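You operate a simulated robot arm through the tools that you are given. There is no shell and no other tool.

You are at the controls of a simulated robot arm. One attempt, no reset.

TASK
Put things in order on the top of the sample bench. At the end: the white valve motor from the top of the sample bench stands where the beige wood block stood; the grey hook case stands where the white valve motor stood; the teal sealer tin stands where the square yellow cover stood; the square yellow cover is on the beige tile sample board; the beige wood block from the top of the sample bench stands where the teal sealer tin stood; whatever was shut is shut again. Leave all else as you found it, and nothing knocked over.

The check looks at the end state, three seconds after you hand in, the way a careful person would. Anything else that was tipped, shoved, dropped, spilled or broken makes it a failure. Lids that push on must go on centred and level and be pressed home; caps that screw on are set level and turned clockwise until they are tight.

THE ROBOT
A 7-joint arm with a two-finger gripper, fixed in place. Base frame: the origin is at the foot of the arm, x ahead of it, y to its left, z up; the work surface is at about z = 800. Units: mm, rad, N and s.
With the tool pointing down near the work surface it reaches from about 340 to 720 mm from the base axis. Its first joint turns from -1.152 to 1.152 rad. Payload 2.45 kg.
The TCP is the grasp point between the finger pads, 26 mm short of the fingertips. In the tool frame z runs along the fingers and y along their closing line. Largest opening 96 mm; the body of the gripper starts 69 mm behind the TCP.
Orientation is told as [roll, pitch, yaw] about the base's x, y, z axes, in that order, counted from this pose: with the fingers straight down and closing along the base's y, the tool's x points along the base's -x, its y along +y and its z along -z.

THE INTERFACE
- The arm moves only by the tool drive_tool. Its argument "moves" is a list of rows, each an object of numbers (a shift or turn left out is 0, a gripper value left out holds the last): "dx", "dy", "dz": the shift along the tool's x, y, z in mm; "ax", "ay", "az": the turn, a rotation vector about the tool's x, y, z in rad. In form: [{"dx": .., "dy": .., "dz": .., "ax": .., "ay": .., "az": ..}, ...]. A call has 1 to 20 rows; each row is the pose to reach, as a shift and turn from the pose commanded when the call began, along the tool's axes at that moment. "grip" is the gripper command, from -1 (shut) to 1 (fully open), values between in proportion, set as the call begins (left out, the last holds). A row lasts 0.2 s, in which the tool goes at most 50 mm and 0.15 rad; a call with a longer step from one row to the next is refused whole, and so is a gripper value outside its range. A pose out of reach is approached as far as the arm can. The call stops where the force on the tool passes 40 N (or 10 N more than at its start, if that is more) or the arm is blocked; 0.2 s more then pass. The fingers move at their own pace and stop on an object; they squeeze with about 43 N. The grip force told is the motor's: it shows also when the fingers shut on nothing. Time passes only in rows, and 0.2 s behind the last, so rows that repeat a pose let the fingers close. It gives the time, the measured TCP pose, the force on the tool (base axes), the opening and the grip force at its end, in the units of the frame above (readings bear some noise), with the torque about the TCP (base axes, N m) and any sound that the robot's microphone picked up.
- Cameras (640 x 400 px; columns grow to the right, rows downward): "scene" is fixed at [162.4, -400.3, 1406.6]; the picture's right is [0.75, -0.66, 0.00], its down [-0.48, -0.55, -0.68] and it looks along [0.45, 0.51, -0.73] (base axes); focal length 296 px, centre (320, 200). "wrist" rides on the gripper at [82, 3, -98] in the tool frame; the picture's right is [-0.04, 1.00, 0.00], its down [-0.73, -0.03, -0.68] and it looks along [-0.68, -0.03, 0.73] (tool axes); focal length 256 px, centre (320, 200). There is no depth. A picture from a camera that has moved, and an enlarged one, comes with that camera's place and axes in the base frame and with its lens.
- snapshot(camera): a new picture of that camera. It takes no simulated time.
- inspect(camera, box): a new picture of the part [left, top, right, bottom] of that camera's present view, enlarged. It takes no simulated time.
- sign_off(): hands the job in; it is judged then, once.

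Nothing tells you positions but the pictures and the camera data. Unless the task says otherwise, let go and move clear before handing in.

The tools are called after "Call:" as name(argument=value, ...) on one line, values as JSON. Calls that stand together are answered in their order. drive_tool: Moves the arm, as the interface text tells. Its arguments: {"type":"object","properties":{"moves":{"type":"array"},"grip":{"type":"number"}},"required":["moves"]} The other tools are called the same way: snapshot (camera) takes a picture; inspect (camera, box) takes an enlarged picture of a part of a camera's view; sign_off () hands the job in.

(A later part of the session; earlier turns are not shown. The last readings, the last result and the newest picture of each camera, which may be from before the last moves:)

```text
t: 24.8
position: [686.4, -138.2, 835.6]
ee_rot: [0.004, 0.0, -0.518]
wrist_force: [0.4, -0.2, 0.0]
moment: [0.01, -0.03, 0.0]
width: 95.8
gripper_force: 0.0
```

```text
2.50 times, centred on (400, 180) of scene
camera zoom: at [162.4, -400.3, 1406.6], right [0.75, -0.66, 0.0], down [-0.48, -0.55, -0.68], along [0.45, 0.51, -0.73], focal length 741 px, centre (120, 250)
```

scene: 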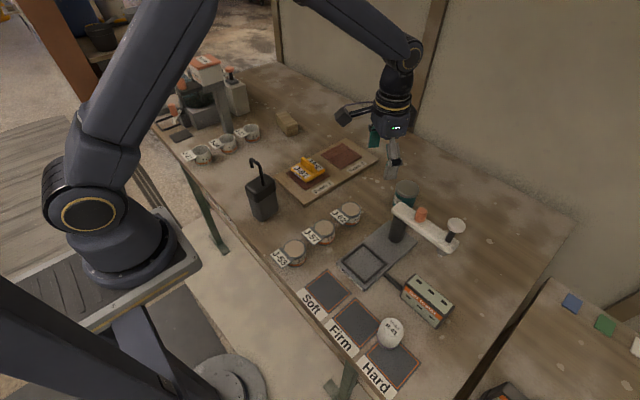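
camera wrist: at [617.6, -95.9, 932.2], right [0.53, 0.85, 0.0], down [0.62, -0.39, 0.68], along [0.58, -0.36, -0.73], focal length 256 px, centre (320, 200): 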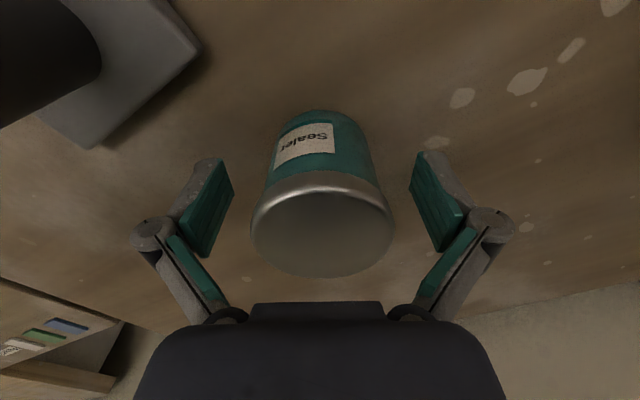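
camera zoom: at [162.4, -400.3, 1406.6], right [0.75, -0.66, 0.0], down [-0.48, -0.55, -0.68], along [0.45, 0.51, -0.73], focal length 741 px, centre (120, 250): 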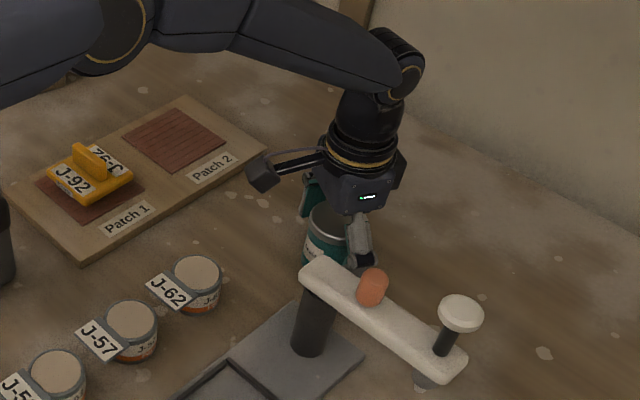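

Call:
drive_tool(moves=[{"dx": 1, "dz": 3}, {"dx": 2, "dz": 5}, {"dx": 2, "dz": 5}])

Call:
inspect(camera="wrist", box=[180, 90, 460, 300])

```text
t: 25.6
position: [686.5, -138.2, 829.0]
ee_rot: [0.005, -0.004, -0.519]
wrist_force: [-0.3, -0.1, 0.2]
moment: [0.02, 0.0, 0.0]
width: 96.0
gripper_force: 0.0
```

```text
1.90 times, centred on (320, 195) of wrist
camera zoom: at [616.4, -94.4, 926.8], right [0.53, 0.85, 0.0], down [0.62, -0.39, 0.68], along [0.58, -0.36, -0.73], focal length 488 px, centre (320, 210)
```

zoom: 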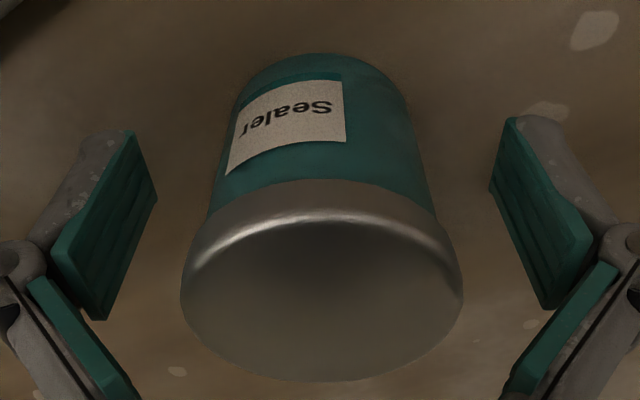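

Call:
drive_tool(moves=[{"dz": 0}, {"dz": 0}, {"dz": 0}, {"dz": 0}, {"dz": 0}, {"dz": 0}], grip=-1)

Call:
inspect(camera="wrist", box=[180, 90, 460, 300])

Call:
inspect(camera="scene", box=[340, 140, 460, 240])

```text
t: 27.0
position: [684.5, -137.4, 828.8]
ee_rot: [0.005, -0.001, -0.519]
wrist_force: [-0.8, 0.2, 1.2]
moment: [0.0, 0.02, 0.03]
width: 57.7
gripper_force: 43.1
```

```text
1.90 times, centred on (320, 195) of wrist
camera zoom: at [616.3, -94.5, 927.0], right [0.53, 0.85, 0.0], down [0.62, -0.39, 0.68], along [0.58, -0.36, -0.73], focal length 488 px, centre (320, 210)
```

zoom: 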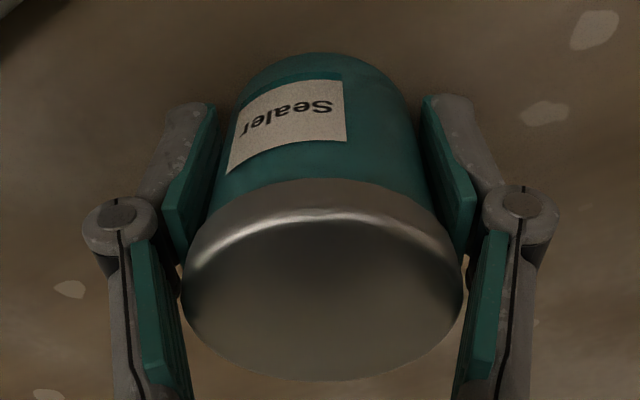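

```text
4.00 times, centred on (400, 190) of scene
camera zoom: at [162.3, -400.3, 1406.6], right [0.75, -0.66, 0.0], down [-0.48, -0.55, -0.68], along [0.45, 0.51, -0.73], focal length 1185 px, centre (0, 240)
```

zoom: 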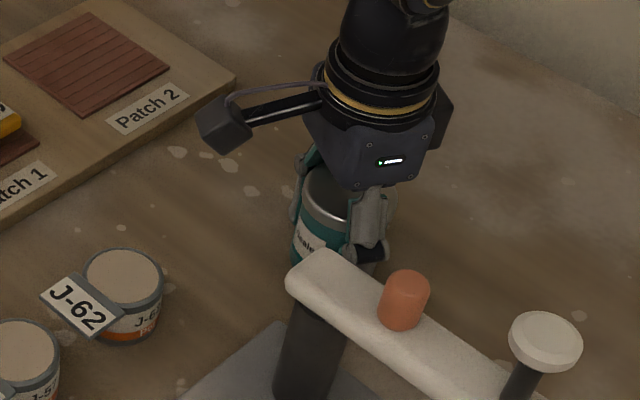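

The tin is firmly held and centred (57.7 mm). I'll lift it straight up, then carry it over the board to the cover's old place.

Call:
drive_tool(moves=[{"dz": -5}, {"dz": -20}, {"dz": -50}, {"dz": -90}, {"dz": -130}, {"dz": -140}, {"dz": -140}])

Call:
inspect(camera="scene", box=[320, 60, 480, 260])

Call:
snapshot(camera="wrist")

```text
t: 28.6
position: [687.1, -135.6, 968.7]
ee_rot: [0.003, -0.001, -0.519]
wrist_force: [-0.5, 0.9, -1.5]
moment: [-0.01, 0.02, 0.0]
width: 57.7
gripper_force: 42.4
```

```text
2.00 times, centred on (400, 160) of scene
camera zoom: at [162.4, -400.3, 1406.6], right [0.75, -0.66, 0.0], down [-0.48, -0.55, -0.68], along [0.45, 0.51, -0.73], focal length 592 px, centre (160, 280)
```

zoom: 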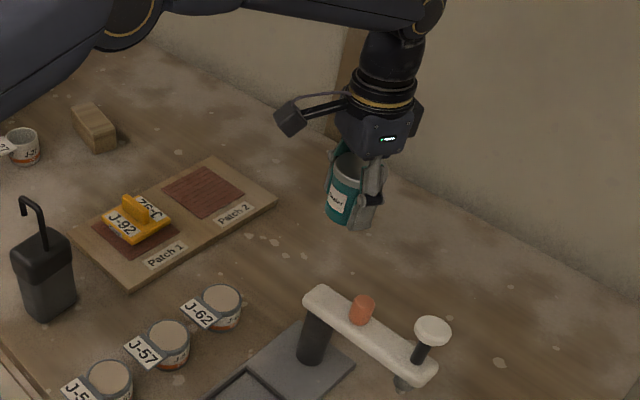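

```text
taken
camera wrist: at [617.2, -93.1, 1065.4], right [0.53, 0.85, 0.0], down [0.62, -0.39, 0.68], along [0.58, -0.36, -0.73], focal length 256 px, centre (320, 200)
```

wrist: 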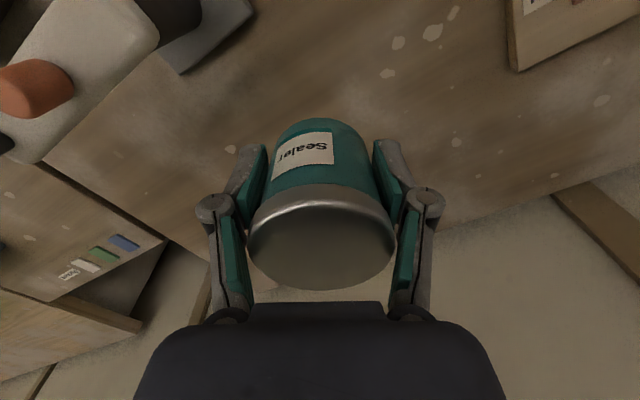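

Call:
drive_tool(moves=[{"dx": 16.8, "dy": 8.8}, {"dx": 50.3, "dy": 26.4}, {"dx": 83.8, "dy": 44}, {"dx": 121.5, "dy": 63.9}, {"dx": 159.2, "dy": 83.7}, {"dx": 196.9, "dy": 103.5}, {"dx": 234.6, "dy": 123.3}, {"dx": 272.3, "dy": 143.1}, {"dx": 310, "dy": 162.9}, {"dx": 347.7, "dy": 182.8}, {"dx": 381.2, "dy": 200.4}, {"dx": 406.3, "dy": 213.6}, {"dx": 418.9, "dy": 220.2}, {"dx": 418.9, "dy": 220.2}])

Call:
snapshot(camera="wrist")

Call:
snapshot(camera="scene")

```text
t: 31.6
position: [431.4, 261.1, 970.9]
ee_rot: [0.004, 0.0, -0.517]
wrist_force: [0.2, 1.5, -1.6]
moment: [0.02, -0.02, -0.01]
width: 57.2
gripper_force: 43.1
```

```text
taken
camera wrist: at [361.6, 304.8, 1067.8], right [0.53, 0.85, 0.0], down [0.62, -0.39, 0.68], along [0.58, -0.36, -0.73], focal length 256 px, centre (320, 200)
```

wrist: 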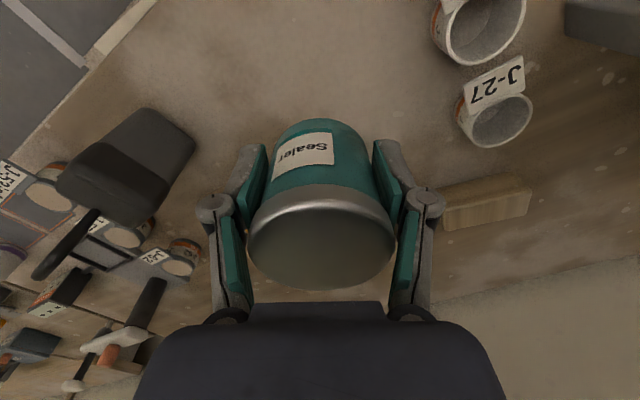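

```text
taken
```

scene: 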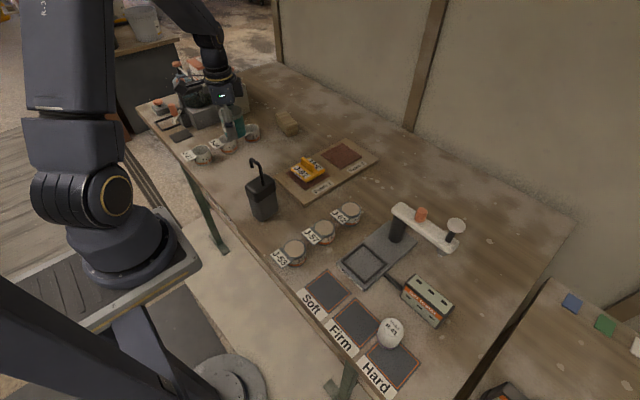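

Over the cover's old spot. Lowering the tin.

Call:
drive_tool(moves=[{"dz": 30}, {"dz": 70}, {"dz": 105}, {"dz": 125}, {"dz": 133}, {"dz": 133}])

Call:
drive_tool(moves=[{"dz": 2}, {"dz": 4}, {"dz": 6}, {"dz": 6}])

Call:
inspect(camera="scene", box=[170, 100, 330, 200])

```text
t: 33.0
position: [431.9, 260.4, 835.4]
ee_rot: [0.003, -0.002, -0.518]
wrist_force: [-0.7, -0.2, -2.2]
moment: [0.01, 0.03, 0.01]
width: 57.4
gripper_force: 43.3
```

```text
t: 34.0
position: [433.6, 261.2, 831.0]
ee_rot: [0.005, -0.002, -0.517]
wrist_force: [1.0, 0.1, -1.4]
moment: [0.01, 0.03, -0.01]
width: 57.6
gripper_force: 42.9
```

```text
4.00 times, centred on (250, 150) of scene
camera zoom: at [162.4, -400.3, 1406.6], right [0.75, -0.66, 0.0], down [-0.48, -0.55, -0.68], along [0.45, 0.51, -0.73], focal length 1185 px, centre (600, 400)
```

zoom: 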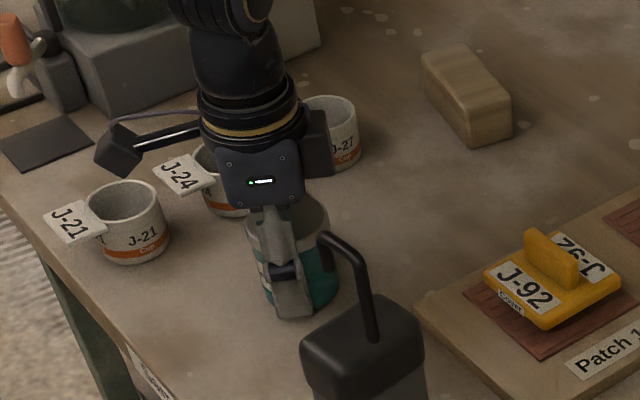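

Call:
drive_tool(moves=[{"dz": 1}, {"dz": 1.5}, {"dz": 1.5}])

```text
t: 34.8
position: [432.8, 262.0, 830.6]
ee_rot: [0.006, -0.003, -0.518]
wrist_force: [-2.3, -3.4, 14.5]
moment: [-0.26, 0.12, 0.04]
width: 57.3
gripper_force: 42.8
```

The tin is on the bench. Easing off and opening.

Call:
drive_tool(moves=[{"dz": -0.5}, {"dz": -0.5}])

Call:
drive_tool(moves=[{"dz": 0}, {"dz": 0}, {"dz": 0}, {"dz": 0}], grip=0.8)

Call:
drive_tool(moves=[{"dz": -15}, {"dz": -45}, {"dz": -90}, {"dz": -130}, {"dz": -150}, {"dz": -150}])

Call:
snapshot(camera="wrist")

Call:
inspect(camera="scene", box=[170, 100, 330, 200])

```text
t: 35.4
position: [432.4, 261.3, 829.3]
ee_rot: [0.004, -0.004, -0.519]
wrist_force: [1.4, -2.1, 9.7]
moment: [-0.13, 0.0, 0.03]
width: 57.3
gripper_force: 43.2
```

```text
t: 36.4
position: [431.9, 260.2, 829.6]
ee_rot: [0.007, 0.0, -0.517]
wrist_force: [-0.1, 0.5, -0.8]
moment: [0.0, -0.01, 0.01]
width: 86.4
gripper_force: 0.1
```

```text
t: 37.8
position: [430.4, 261.2, 979.3]
ee_rot: [0.006, -0.002, -0.519]
wrist_force: [0.1, -0.5, 0.0]
moment: [0.03, 0.03, 0.0]
width: 86.6
gripper_force: 0.0
```

```text
taken
camera wrist: at [361.9, 303.7, 1076.6], right [0.53, 0.85, 0.0], down [0.62, -0.39, 0.68], along [0.58, -0.36, -0.73], focal length 256 px, centre (320, 200)
```

wrist: 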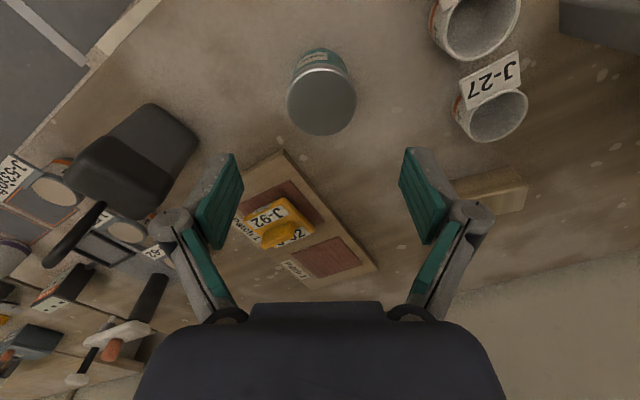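

```text
4.00 times, centred on (250, 150) of scene
camera zoom: at [162.4, -400.3, 1406.6], right [0.75, -0.66, 0.0], down [-0.48, -0.55, -0.68], along [0.45, 0.51, -0.73], focal length 1185 px, centre (600, 400)
```

zoom: 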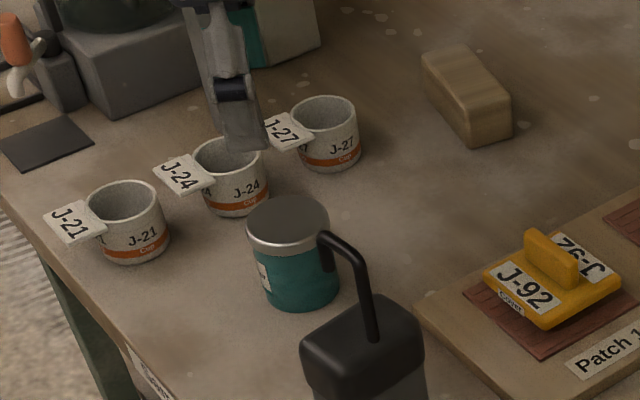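

The tin stands upright at the cover's old place. Next the wood block, which is far out, so I'll turn the gripper across its narrow width and plan a tilted grasp; first a better look at it.

Call:
drive_tool(moves=[{"dx": -14.4, "dy": 7.2, "dz": -2, "az": -0.146}, {"dx": -28.8, "dy": 14.5, "dz": -4, "az": -0.292}, {"dx": -43.2, "dy": 21.7, "dz": -6, "az": -0.438}, {"dx": -57.5, "dy": 29, "dz": -8, "az": -0.584}, {"dx": -71.9, "dy": 36.2, "dz": -10, "az": -0.73}, {"dx": -86.3, "dy": 43.4, "dz": -12, "az": -0.876}, {"dx": -100.7, "dy": 50.7, "dz": -14, "az": -1.022}, {"dx": -115.1, "dy": 57.9, "dz": -16, "az": -1.168}, {"dx": -129.5, "dy": 65.1, "dz": -18, "az": -1.314}, {"dx": -143.8, "dy": 72.4, "dz": -20, "az": -1.46}, {"dx": -158.2, "dy": 79.6, "dz": -21, "az": -1.606}, {"dx": -172.6, "dy": 86.9, "dz": -21, "az": -1.752}, {"dx": -187, "dy": 94.1, "dz": -21, "az": -1.898}, {"dx": -187, "dy": 94.1, "dz": -21, "az": -1.898}], grip=1)

Call:
snapshot(camera="wrist")

Call:
inspect(camera="scene", box=[180, 40, 340, 160])

```text
t: 40.8
position: [640.1, 250.5, 1000.9]
ee_rot: [-0.003, -0.003, 1.382]
wrist_force: [0.1, 0.3, 0.3]
moment: [0.03, 0.01, -0.01]
width: 95.8
gripper_force: 0.0
```

```text
taken
camera wrist: at [621.6, 170.3, 1098.1], right [-0.97, 0.23, 0.0], down [0.17, 0.71, 0.68], along [0.16, 0.66, -0.73], focal length 256 px, centre (320, 200)
```

wrist: 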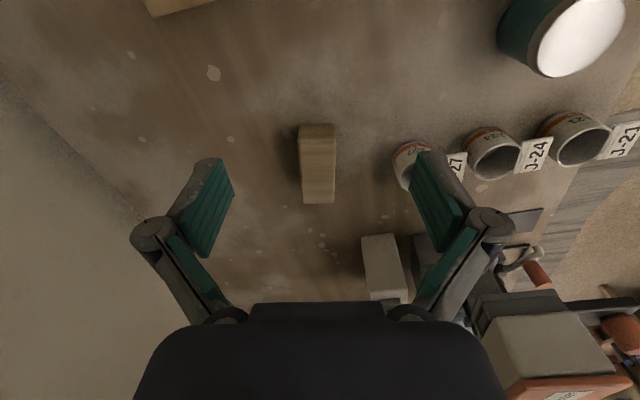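

```text
3.33 times, centred on (260, 100) of scene
camera zoom: at [162.4, -400.3, 1406.6], right [0.75, -0.66, 0.0], down [-0.48, -0.55, -0.68], along [0.45, 0.51, -0.73], focal length 988 px, centre (520, 533)
```

zoom: 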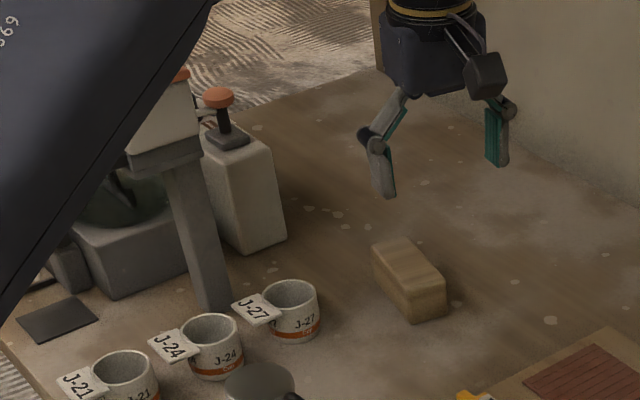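

Call:
inspect(camera="wrist", box=[256, 110, 384, 220])

```text
3.64 times, centred on (320, 165) of wrist
camera zoom: at [621.6, 170.3, 1098.1], right [-0.97, 0.23, 0.0], down [0.17, 0.71, 0.68], along [0.16, 0.66, -0.73], focal length 931 px, centre (320, 327)
```

zoom: 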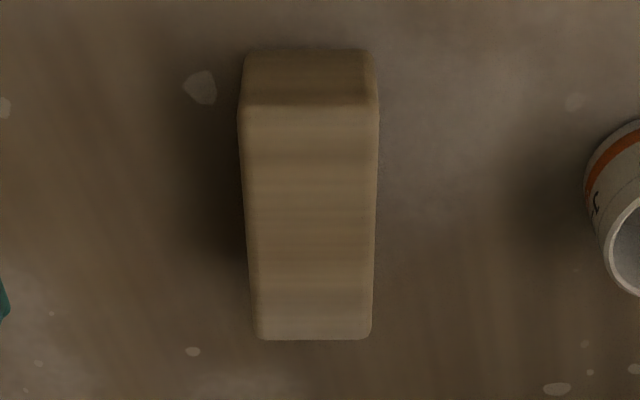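

The block measures about 100×46×38, centred near (671, 362), its axis about 12.5° off y. I'll tilt the fingers outward by 0.5 rad and move above it to check the reach.

Call:
drive_tool(moves=[{"dx": -10, "dz": 5, "ay": -0.13}, {"dx": -25, "dz": 15, "ay": -0.26}, {"dx": -45, "dz": 30, "ay": -0.39}, {"dx": -70, "dy": -5, "dz": 50, "ay": -0.5, "az": 0.026}, {"dx": -98, "dy": -8.8, "dz": 75, "ay": -0.5, "az": 0.026}, {"dx": -98, "dy": -8.8, "dz": 81, "ay": -0.5, "az": 0.026}, {"dx": -98, "dy": -8.8, "dz": 81, "ay": -0.5, "az": 0.026}])

Call:
snapshot(camera="wrist")

Call:
inspect(camera="scene", box=[180, 40, 340, 160])

```text
t: 42.4
position: [667.0, 345.3, 919.2]
ee_rot: [0.005, -0.504, 1.354]
wrist_force: [-0.1, -0.6, 0.4]
moment: [0.02, 0.02, -0.01]
width: 96.0
gripper_force: 0.1
```

```text
taken
camera wrist: at [638.9, 229.8, 964.7], right [-0.97, 0.25, 0.02], down [0.1, 0.3, 0.95], along [0.23, 0.92, -0.32], focal length 256 px, centre (320, 200)
```

wrist: 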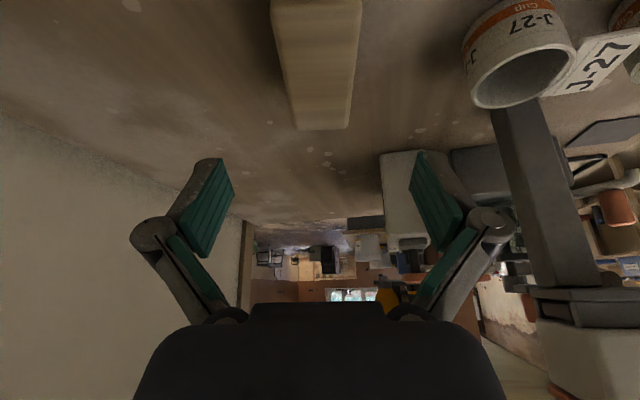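

```text
3.33 times, centred on (260, 100) of scene
camera zoom: at [162.4, -400.3, 1406.6], right [0.75, -0.66, 0.0], down [-0.48, -0.55, -0.68], along [0.45, 0.51, -0.73], focal length 988 px, centre (520, 533)
```

zoom: 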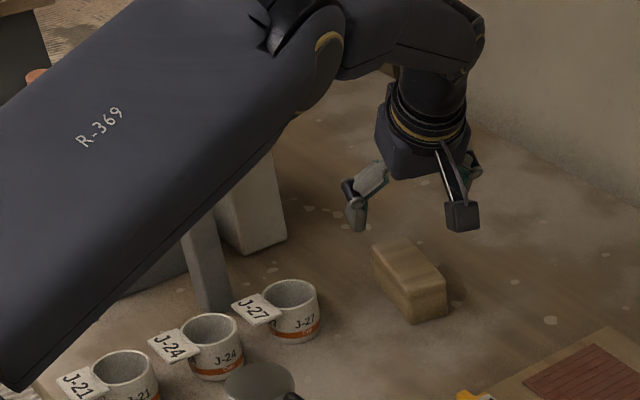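

The tilted pose is reachable. Lowering straight down toward the block, checking part way.

Call:
drive_tool(moves=[{"dx": 10, "dz": 18}, {"dx": 20, "dz": 36}, {"dx": 24, "dz": 43.5}, {"dx": 24, "dz": 43.5}])

Call:
snapshot(camera="wrist")

Call:
inspect(camera="scene", box=[180, 40, 340, 160])

```text
t: 43.4
position: [667.2, 345.0, 869.9]
ee_rot: [0.001, -0.504, 1.353]
wrist_force: [0.0, 0.0, -0.5]
moment: [-0.04, -0.02, -0.04]
width: 96.0
gripper_force: 0.1
```

```text
taken
camera wrist: at [638.8, 229.4, 916.1], right [-0.97, 0.25, 0.02], down [0.1, 0.3, 0.95], along [0.23, 0.92, -0.32], focal length 256 px, centre (320, 200)
```

wrist: 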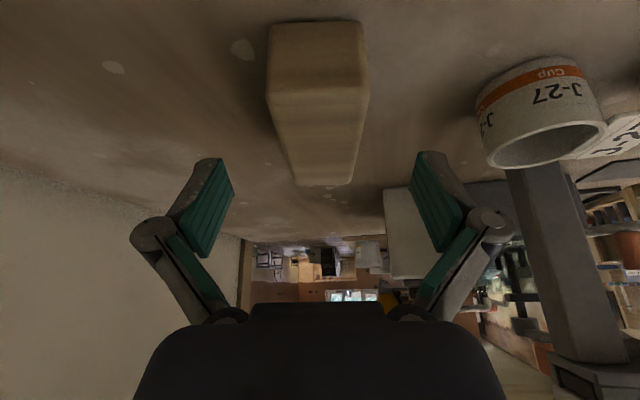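

```text
3.33 times, centred on (260, 100) of scene
camera zoom: at [162.4, -400.3, 1406.6], right [0.75, -0.66, 0.0], down [-0.48, -0.55, -0.68], along [0.45, 0.51, -0.73], focal length 988 px, centre (520, 533)
```

zoom: 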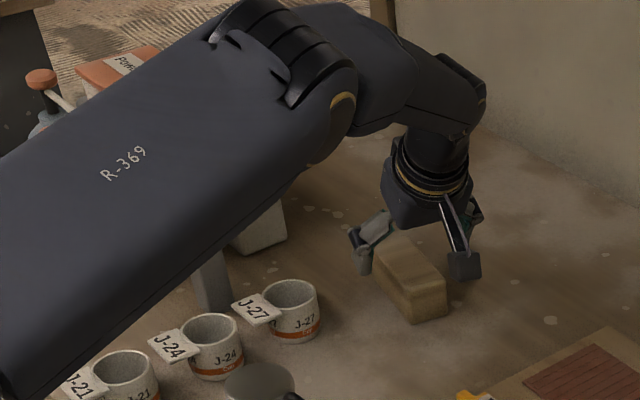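

Call:
snapshot(camera="scene")

```text
taken
```

scene: 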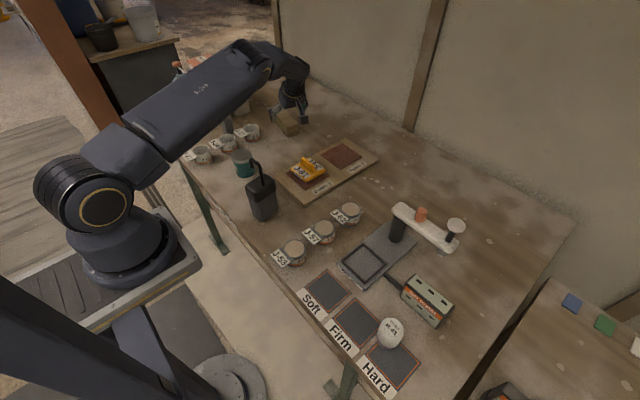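

Clearances to the J-27 cup and the machine look fine; I'll narrow the opening a bit and finish lowering.

Call:
drive_tool(moves=[{"dx": 0, "dz": 0}, {"dx": 5, "dz": 9}, {"dx": 10, "dz": 18}, {"dx": 14.5, "dz": 26.3}, {"dx": 17.4, "dz": 31.5}, {"dx": 17.4, "dz": 31.5}], grip=0.6)

Call:
snapshot(camera="wrist")

Call:
inspect(camera="scene", box=[220, 60, 340, 160])

```text
t: 44.8
position: [667.8, 344.9, 834.4]
ee_rot: [0.002, -0.502, 1.354]
wrist_force: [0.4, 0.2, -0.2]
moment: [0.02, 0.01, 0.03]
width: 76.9
gripper_force: 0.1
```

```text
taken
camera wrist: at [638.9, 229.4, 880.8], right [-0.97, 0.25, 0.02], down [0.1, 0.3, 0.95], along [0.23, 0.92, -0.32], focal length 256 px, centre (320, 200)
```

wrist: 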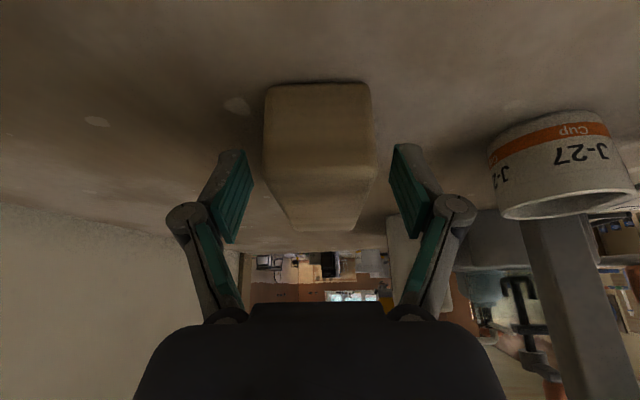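

```text
4.00 times, centred on (280, 110) of scene
camera zoom: at [162.4, -400.3, 1406.6], right [0.75, -0.66, 0.0], down [-0.48, -0.55, -0.68], along [0.45, 0.51, -0.73], focal length 1185 px, centre (480, 560)
```

zoom: 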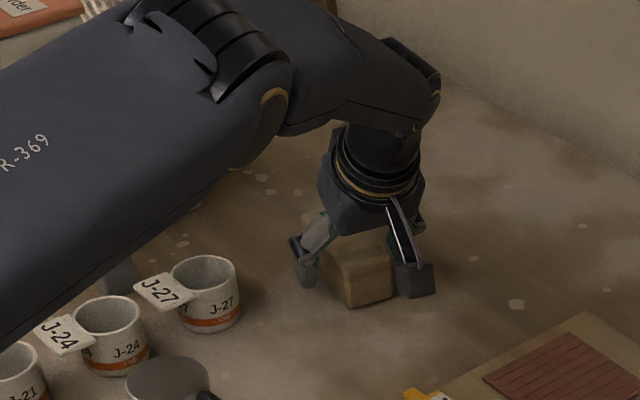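

Call:
drive_tool(moves=[{"dz": 0}, {"dz": 0}, {"dz": 0}, {"dz": 0}, {"dz": 0}], grip=-1)

Call:
snapshot(camera="wrist")

Call:
inspect(camera="scene", box=[220, 60, 340, 160])

```text
t: 46.0
position: [666.8, 343.9, 835.7]
ee_rot: [0.005, -0.504, 1.353]
wrist_force: [-0.5, 1.2, 1.4]
moment: [-0.05, 0.09, -0.06]
width: 44.2
gripper_force: 43.6
```

```text
taken
camera wrist: at [638.9, 229.4, 880.9], right [-0.97, 0.25, 0.02], down [0.1, 0.3, 0.95], along [0.23, 0.92, -0.32], focal length 256 px, centre (320, 200)
```

wrist: 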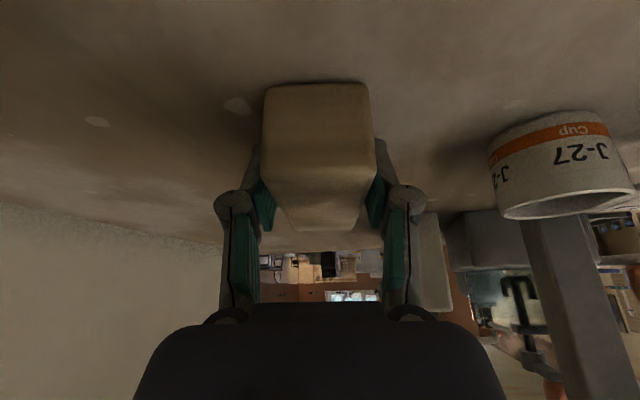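

```text
4.00 times, centred on (280, 110) of scene
camera zoom: at [162.4, -400.3, 1406.6], right [0.75, -0.66, 0.0], down [-0.48, -0.55, -0.68], along [0.45, 0.51, -0.73], focal length 1185 px, centre (480, 560)
```

zoom: 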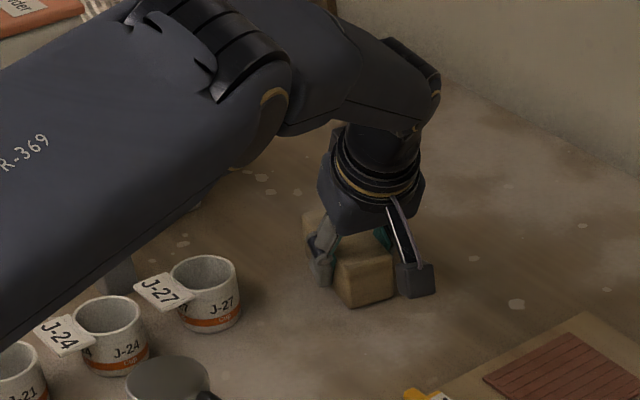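

The block is held square (44 mm), its centre about 18 mm ahead of the TCP. Lifting it straight up.

Call:
drive_tool(moves=[{"dx": -2.4, "dz": -4.4}, {"dx": -9.7, "dz": -17.5}, {"dx": -21.7, "dz": -39.4}, {"dx": -36, "dz": -65.7}, {"dx": -43.5, "dz": -78.8}, {"dx": -43.5, "dz": -78.8}])

Call:
snapshot(camera="wrist")

Call:
inspect(camera="scene", box=[220, 40, 380, 160])

```text
t: 47.4
position: [665.7, 346.3, 924.1]
ee_rot: [0.004, -0.503, 1.352]
wrist_force: [0.3, 1.3, -1.4]
moment: [-0.05, -0.01, -0.02]
width: 44.2
gripper_force: 42.4
```

```text
taken
camera wrist: at [637.4, 231.0, 969.7], right [-0.97, 0.25, 0.02], down [0.1, 0.3, 0.95], along [0.23, 0.92, -0.32], focal length 256 px, centre (320, 200)
```

wrist: 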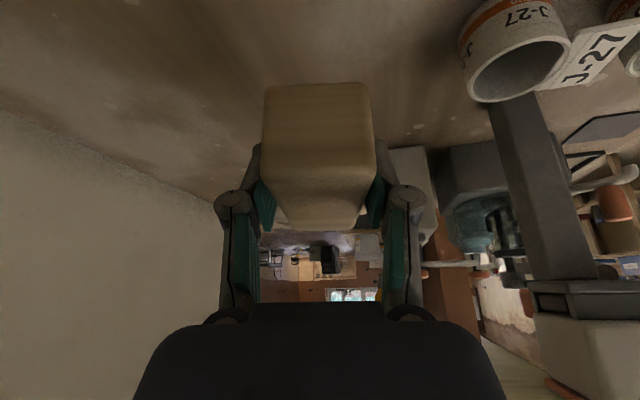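

```text
3.33 times, centred on (300, 100) of scene
camera zoom: at [162.4, -400.3, 1406.6], right [0.75, -0.66, 0.0], down [-0.48, -0.55, -0.68], along [0.45, 0.51, -0.73], focal length 988 px, centre (387, 533)
```

zoom: 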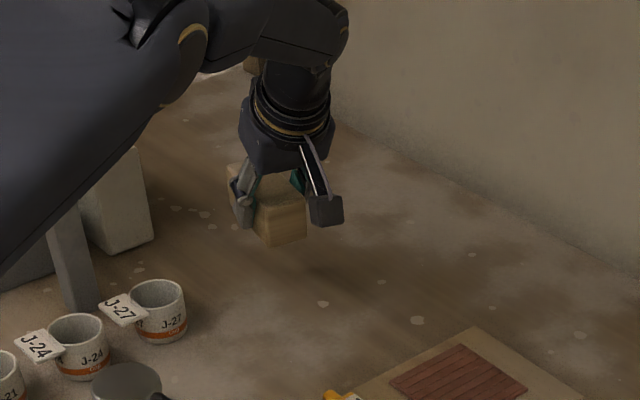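

The block is level in the grip. Now swinging it across toward the tin's old place, turning about the vertical on the way.

Call:
drive_tool(moves=[{"dx": 16.97, "dy": -4.01, "dz": -10.43, "ax": 0.0707, "az": 0.1282}, {"dx": 33.94, "dy": -8.02, "dz": -20.86, "ax": 0.1414, "az": 0.2564}, {"dx": 50.91, "dy": -12.04, "dz": -31.29, "ax": 0.2121, "az": 0.3846}, {"dx": 67.88, "dy": -16.05, "dz": -41.72, "ax": 0.2828, "az": 0.5128}, {"dx": 84.85, "dy": -20.06, "dz": -52.15, "ax": 0.3535, "az": 0.6411}, {"dx": 101.8, "dy": -24.07, "dz": -62.58, "ax": 0.4242, "az": 0.7693}, {"dx": 118.8, "dy": -28.08, "dz": -73.0, "ax": 0.4949, "az": 0.8975}, {"dx": 135.8, "dy": -32.09, "dz": -83.43, "ax": 0.5656, "az": 1.0257}, {"dx": 152.7, "dy": -36.11, "dz": -93.86, "ax": 0.6363, "az": 1.1539}, {"dx": 169.7, "dy": -40.12, "dz": -104.3, "ax": 0.707, "az": 1.2821}, {"dx": 186.7, "dy": -44.13, "dz": -114.7, "ax": 0.7777, "az": 1.4103}, {"dx": 203.6, "dy": -48.14, "dz": -125.2, "ax": 0.8484, "az": 1.5385}, {"dx": 220.6, "dy": -52.15, "dz": -135.6, "ax": 0.9191, "az": 1.6668}, {"dx": 237.6, "dy": -56.16, "dz": -146.0, "ax": 0.9898, "az": 1.795}, {"dx": 254.6, "dy": -60.18, "dz": -156.4, "ax": 1.0605, "az": 1.9232}, {"dx": 271.5, "dy": -64.19, "dz": -166.9, "ax": 1.1312, "az": 2.0514}, {"dx": 288.5, "dy": -68.2, "dz": -177.3, "ax": 1.2019, "az": 2.1796}, {"dx": 288.5, "dy": -68.2, "dz": -177.3, "ax": 1.2019, "az": 2.1796}])

Call:
snapshot(camera="wrist")

Call:
snapshot(camera="scene")

```text
t: 51.2
position: [662.0, 0.3, 940.5]
ee_rot: [-0.004, -0.503, -1.134]
wrist_force: [0.0, -0.2, -1.1]
moment: [0.03, 0.02, -0.01]
width: 44.1
gripper_force: 43.3
```

```text
taken
camera wrist: at [615.3, 109.0, 986.9], right [0.92, 0.39, 0.02], down [0.11, -0.3, 0.95], along [0.37, -0.87, -0.32], focal length 256 px, centre (320, 200)
```

wrist: 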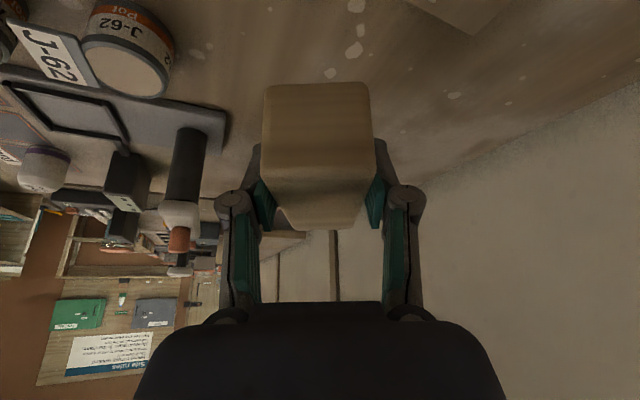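

```text
taken
```

scene: 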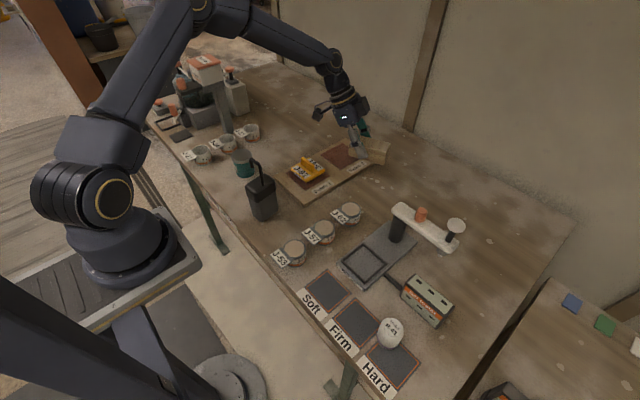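

Call:
drive_tool(moves=[{"dx": -20, "dy": -7, "dz": 11}, {"dx": -46, "dy": -16, "dz": 26}, {"dx": -72, "dy": -26, "dz": 41}, {"dx": -96, "dy": -34, "dz": 55}, {"dx": -92, "dy": -36.5, "dz": 75}, {"dx": -82.7, "dy": -36.5, "dz": 91.3}, {"dx": -82.7, "dy": -36.5, "dz": 91.3}])

Call:
snapshot(camera="wrist")

Call:
inspect(camera="scene", box=[320, 100, 480, 260])

```text
t: 52.8
position: [677.1, -122.3, 900.6]
ee_rot: [-0.003, -0.503, -1.131]
wrist_force: [-0.5, 0.2, -1.0]
moment: [0.02, -0.01, 0.0]
width: 44.4
gripper_force: 43.2
```

```text
taken
camera wrist: at [629.9, -12.0, 946.7], right [0.92, 0.39, 0.02], down [0.11, -0.3, 0.95], along [0.38, -0.87, -0.32], focal length 256 px, centre (320, 200)
```

wrist: 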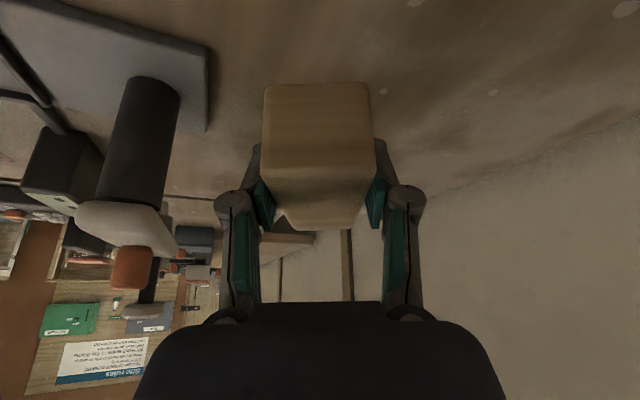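

```text
2.50 times, centred on (400, 180) of scene
camera zoom: at [162.4, -400.3, 1406.6], right [0.75, -0.66, 0.0], down [-0.48, -0.55, -0.68], along [0.45, 0.51, -0.73], focal length 741 px, centre (120, 250)
```

zoom: 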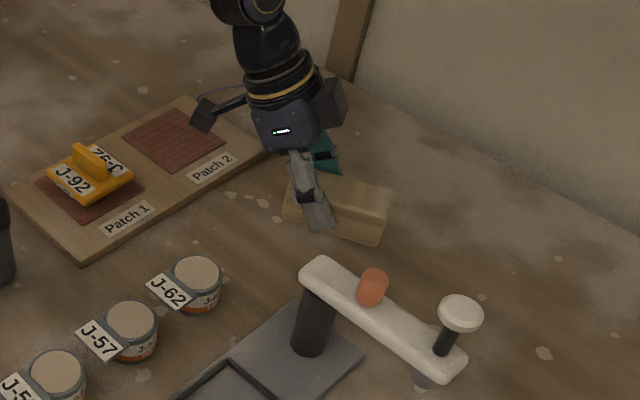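

Call:
drive_tool(moves=[{"dx": 12, "dz": 21.9}, {"dx": 22, "dz": 40}, {"dx": 28.5, "dz": 51.7}, {"dx": 28.5, "dz": 51.7}])

Call:
inspect(camera="scene", box=[320, 100, 480, 260])

```text
t: 53.8
position: [677.2, -121.9, 839.9]
ee_rot: [-0.006, -0.503, -1.133]
wrist_force: [0.4, -0.5, -0.5]
moment: [-0.01, 0.0, 0.0]
width: 44.0
gripper_force: 43.2
```

```text
2.50 times, centred on (400, 180) of scene
camera zoom: at [162.4, -400.3, 1406.6], right [0.75, -0.66, 0.0], down [-0.48, -0.55, -0.68], along [0.45, 0.51, -0.73], focal length 741 px, centre (120, 250)
```

zoom: 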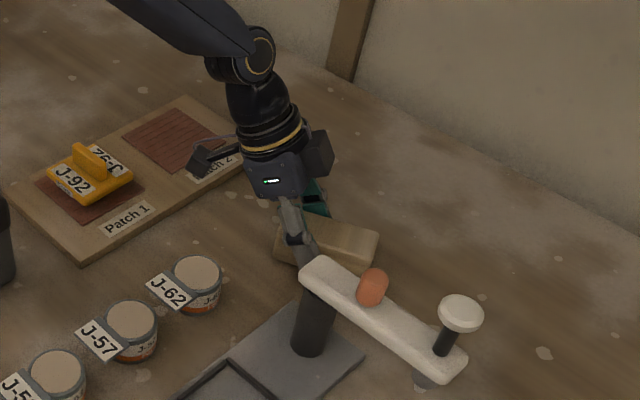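

Call:
drive_tool(moves=[{"dx": 0.7, "dz": 1.3}, {"dx": 1.45, "dz": 2.6}, {"dx": 1.7, "dz": 3.1}, {"dx": 1.7, "dz": 3.1}])

```text
t: 54.8
position: [677.9, -122.4, 836.7]
ee_rot: [-0.003, -0.503, -1.135]
wrist_force: [0.0, -0.2, 0.2]
moment: [-0.01, -0.03, -0.03]
width: 44.2
gripper_force: 43.0
```

Call:
drive_tool(moves=[{"dx": 0.4, "dz": 0.7}, {"dx": 0.7, "dz": 1.3}, {"dx": 0.7, "dz": 1.3}])

```text
t: 55.6
position: [677.0, -122.0, 836.2]
ee_rot: [-0.004, -0.503, -1.132]
wrist_force: [0.0, -0.6, -0.4]
moment: [0.02, -0.03, -0.01]
width: 43.8
gripper_force: 42.8
```

Call:
drive_tool(moves=[{"dx": 0.4, "dz": 0.7}, {"dx": 0.7, "dz": 1.3}, {"dx": 0.7, "dz": 1.3}])

```text
t: 56.4
position: [677.3, -122.4, 836.4]
ee_rot: [-0.001, -0.504, -1.134]
wrist_force: [-2.3, -0.2, 9.2]
moment: [-0.47, -0.41, -0.13]
width: 44.0
gripper_force: 42.9
```

It touches down. Opening just enough and lifting away vertically.

Call:
drive_tool(moves=[{"dz": 0}, {"dz": 0}, {"dz": 0}, {"dz": 0}], grip=0.3)

Call:
snapshot(camera="wrist")

Call:
inspect(camera="scene", box=[340, 140, 460, 240])

```text
t: 57.4
position: [677.7, -121.3, 833.8]
ee_rot: [-0.004, -0.502, -1.132]
wrist_force: [0.5, 0.9, 0.7]
moment: [-0.01, -0.03, -0.01]
width: 62.3
gripper_force: 0.1
```

```text
taken
camera wrist: at [629.9, -12.0, 880.6], right [0.92, 0.39, 0.02], down [0.11, -0.3, 0.95], along [0.38, -0.87, -0.32], focal length 256 px, centre (320, 200)
```

wrist: 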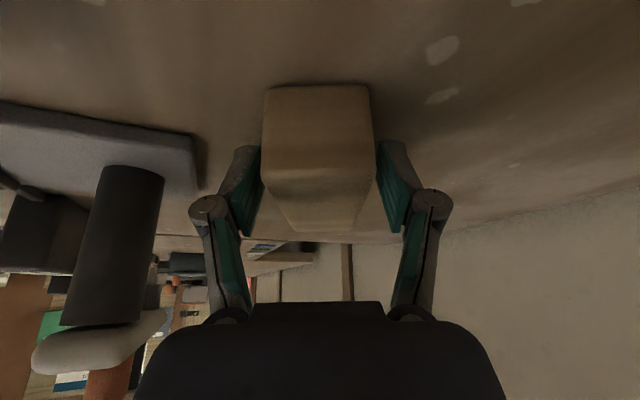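

```text
4.00 times, centred on (400, 190) of scene
camera zoom: at [162.4, -400.3, 1406.6], right [0.75, -0.66, 0.0], down [-0.48, -0.55, -0.68], along [0.45, 0.51, -0.73], focal length 1185 px, centre (0, 240)
```

zoom: 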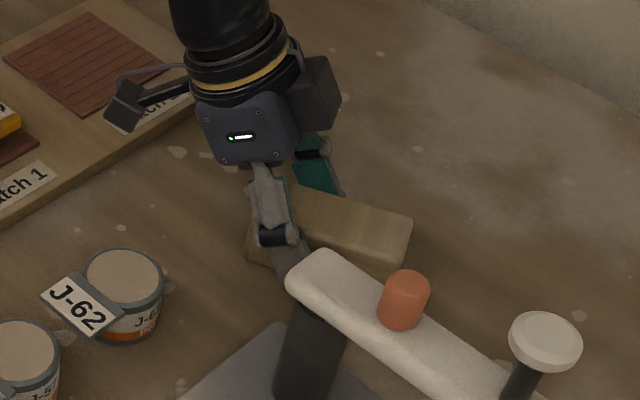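

Call:
drive_tool(moves=[{"dx": -4.8, "dz": -8.8}, {"dx": -15, "dz": -27}, {"dx": -33, "dz": -60}, {"dx": -53, "dz": -96}, {"dx": -70, "dz": -127}, {"dx": -70, "dz": -127}])

Call:
snapshot(camera="wrist")

Call:
inspect(camera="scene", box=[340, 140, 460, 240])

```text
t: 58.8
position: [677.9, -123.4, 977.9]
ee_rot: [-0.003, -0.503, -1.134]
wrist_force: [0.2, 0.2, -0.4]
moment: [0.0, 0.0, -0.01]
width: 62.2
gripper_force: 0.0
```

```text
taken
camera wrist: at [630.9, -13.5, 1025.2], right [0.92, 0.39, 0.02], down [0.11, -0.3, 0.95], along [0.38, -0.87, -0.32], focal length 256 px, centre (320, 200)
```

wrist: 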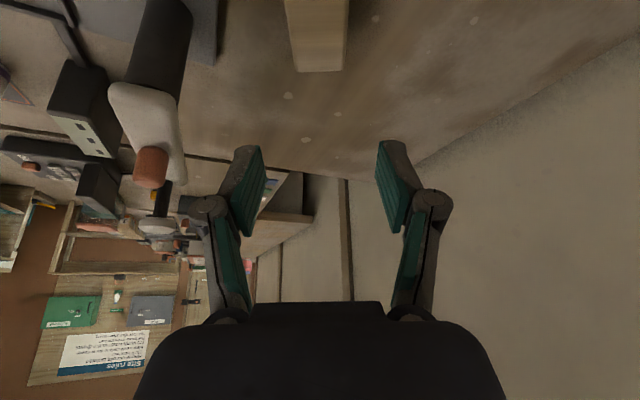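

```text
4.00 times, centred on (400, 190) of scene
camera zoom: at [162.4, -400.3, 1406.6], right [0.75, -0.66, 0.0], down [-0.48, -0.55, -0.68], along [0.45, 0.51, -0.73], focal length 1185 px, centre (0, 240)
```

zoom: 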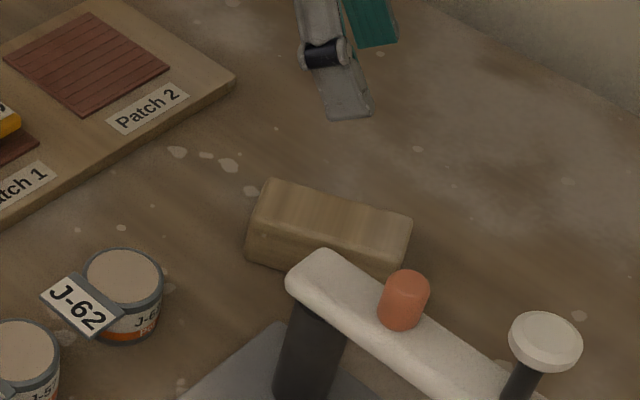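

The block is down flat on the tin's old spot. Next the motor: I'll rise, straighten the tool and swing over to look at it.

Call:
drive_tool(moves=[{"dx": -1, "dy": -10, "dz": -10, "ay": 0.05}, {"dx": -2.6, "dy": -30, "dz": -22, "ay": 0.16}, {"dx": -4.3, "dy": -50, "dz": -34, "ay": 0.28}, {"dx": -6.5, "dy": -75, "dz": -50, "ay": 0.4}, {"dx": -8.6, "dy": -99, "dz": -66, "ay": 0.503}, {"dx": -8.6, "dy": -99, "dz": -66, "ay": 0.503}], grip=1)

```text
t: 60.2
position: [577.6, -142.5, 1040.7]
ee_rot: [-0.002, 0.001, -1.133]
wrist_force: [0.5, -0.8, 0.7]
moment: [0.0, -0.01, 0.01]
width: 96.1
gripper_force: 0.1
```

Call:
drive_tool(moves=[{"dx": -1, "dy": -30, "dz": 0, "az": -0.05}, {"dx": -2, "dy": -70, "dz": 0, "az": -0.1}, {"dx": -3, "dy": -112, "dz": 0, "az": -0.15}, {"dx": -4, "dy": -154, "dz": 0, "az": -0.2}, {"dx": -5, "dy": -196, "dz": 0, "az": -0.25}, {"dx": -6, "dy": -238, "dz": 10, "az": -0.32}, {"dx": -6.5, "dy": -278, "dz": 20, "az": -0.391}, {"dx": -6.5, "dy": -298.6, "dz": 30, "az": -0.391}, {"dx": -6.5, "dy": -298.6, "dz": 30, "az": -0.391}])

Call:
snapshot(camera="wrist")

Call:
snapshot(camera="scene")

```text
t: 62.2
position: [311.5, -274.4, 1013.2]
ee_rot: [-0.002, 0.001, -0.743]
wrist_force: [1.0, 0.0, -1.1]
moment: [-0.01, -0.06, 0.0]
width: 96.1
gripper_force: 0.1
```

```text
taken
camera wrist: at [253.2, -216.3, 1110.3], right [0.71, 0.71, 0.0], down [0.52, -0.52, 0.68], along [0.48, -0.48, -0.74], focal length 256 px, centre (320, 200)
```

wrist: 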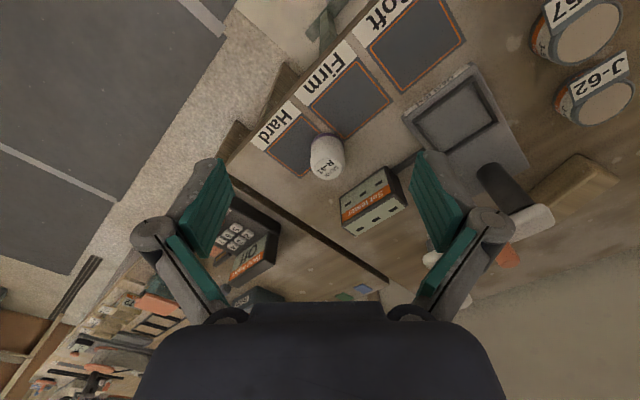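

```text
taken
```

scene: 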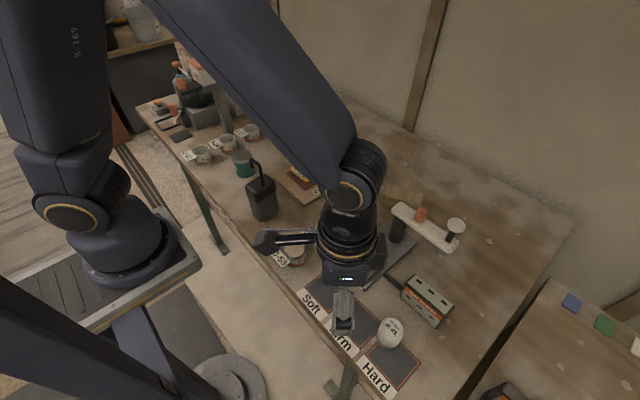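

Call:
inspect(camera="wrist", box=[256, 90, 416, 215])

Call:
inspect(camera="scene", box=[340, 290, 440, 390])

```text
3.20 times, centred on (336, 152) of wrist
camera zoom: at [253.2, -216.3, 1110.3], right [0.71, 0.71, 0.0], down [0.52, -0.52, 0.68], along [0.48, -0.48, -0.74], focal length 819 px, centre (269, 352)
```

zoom: 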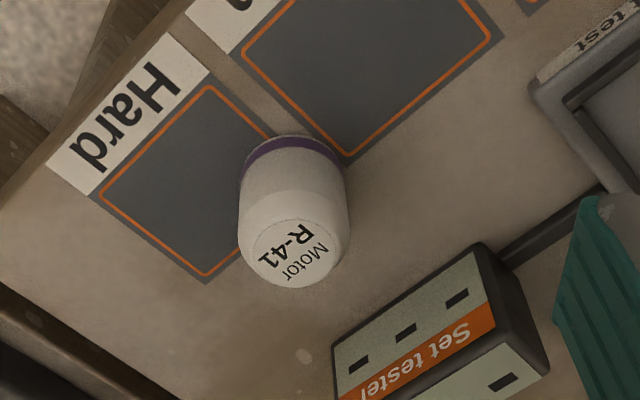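

```text
4.00 times, centred on (390, 340) of scene
camera zoom: at [162.4, -400.3, 1406.6], right [0.75, -0.66, 0.0], down [-0.48, -0.55, -0.68], along [0.45, 0.51, -0.73], focal length 1185 px, centre (40, -360)
```

zoom: 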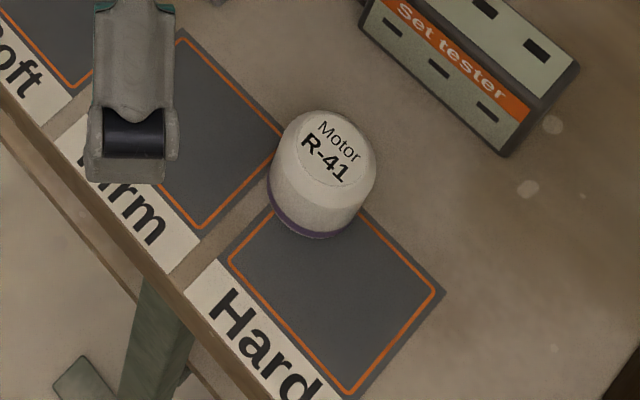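

The motor stands at about (394, −341), some 53 tall and 45 across. I'll come over it with a 0.35 rad outward tilt, the same tilt I need at the far block spot.

Call:
drive_tool(moves=[{"dx": -15, "dy": 1, "dz": 15, "ay": -0.1}, {"dx": -40, "dy": 3, "dz": 40, "ay": -0.22}, {"dx": -70, "dy": 5, "dz": 70, "ay": -0.35}, {"dx": -95, "dy": 7, "dz": 95, "ay": -0.35}, {"dx": -101, "dy": 7.2, "dz": 105, "ay": -0.35}, {"dx": -101, "dy": 7.2, "dz": 105, "ay": -0.35}], grip=0.6)

Call:
snapshot(camera="wrist")

Call:
inspect(camera="scene", box=[320, 250, 480, 390])

```text
t: 63.6
position: [388.5, -336.1, 907.4]
ee_rot: [-0.002, -0.35, -0.744]
wrist_force: [0.0, 0.6, 0.0]
moment: [0.01, 0.02, 0.01]
width: 76.7
gripper_force: 0.1
```

```text
taken
camera wrist: at [310.5, -258.8, 970.9], right [0.7, 0.71, 0.01], down [0.32, -0.33, 0.89], along [0.63, -0.62, -0.46], focal length 256 px, centre (320, 200)
```

wrist: 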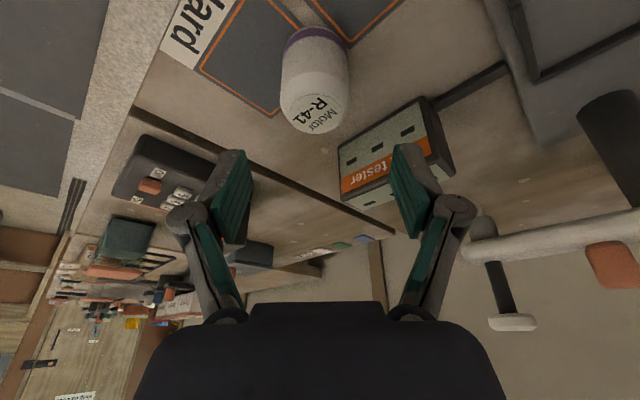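

```text
2.86 times, centred on (400, 320) of scene
camera zoom: at [162.4, -400.3, 1406.6], right [0.75, -0.66, 0.0], down [-0.48, -0.55, -0.68], along [0.45, 0.51, -0.73], focal length 846 px, centre (91, -143)
```

zoom: 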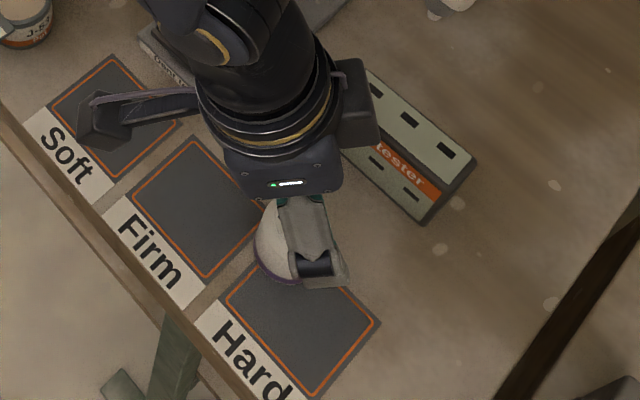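

Call:
inspect(camera="wrist", box=[256, 10, 384, 140])

```text
3.08 times, centred on (320, 75) of wrist
camera zoom: at [310.5, -258.8, 970.9], right [0.7, 0.71, 0.01], down [0.32, -0.33, 0.89], along [0.63, -0.62, -0.46], focal length 788 px, centre (320, 585)
```

zoom: 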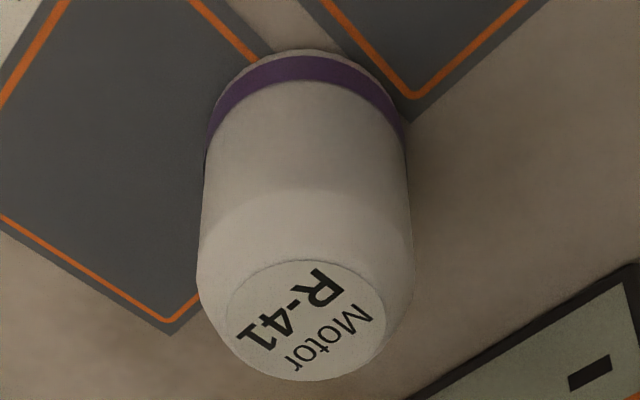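

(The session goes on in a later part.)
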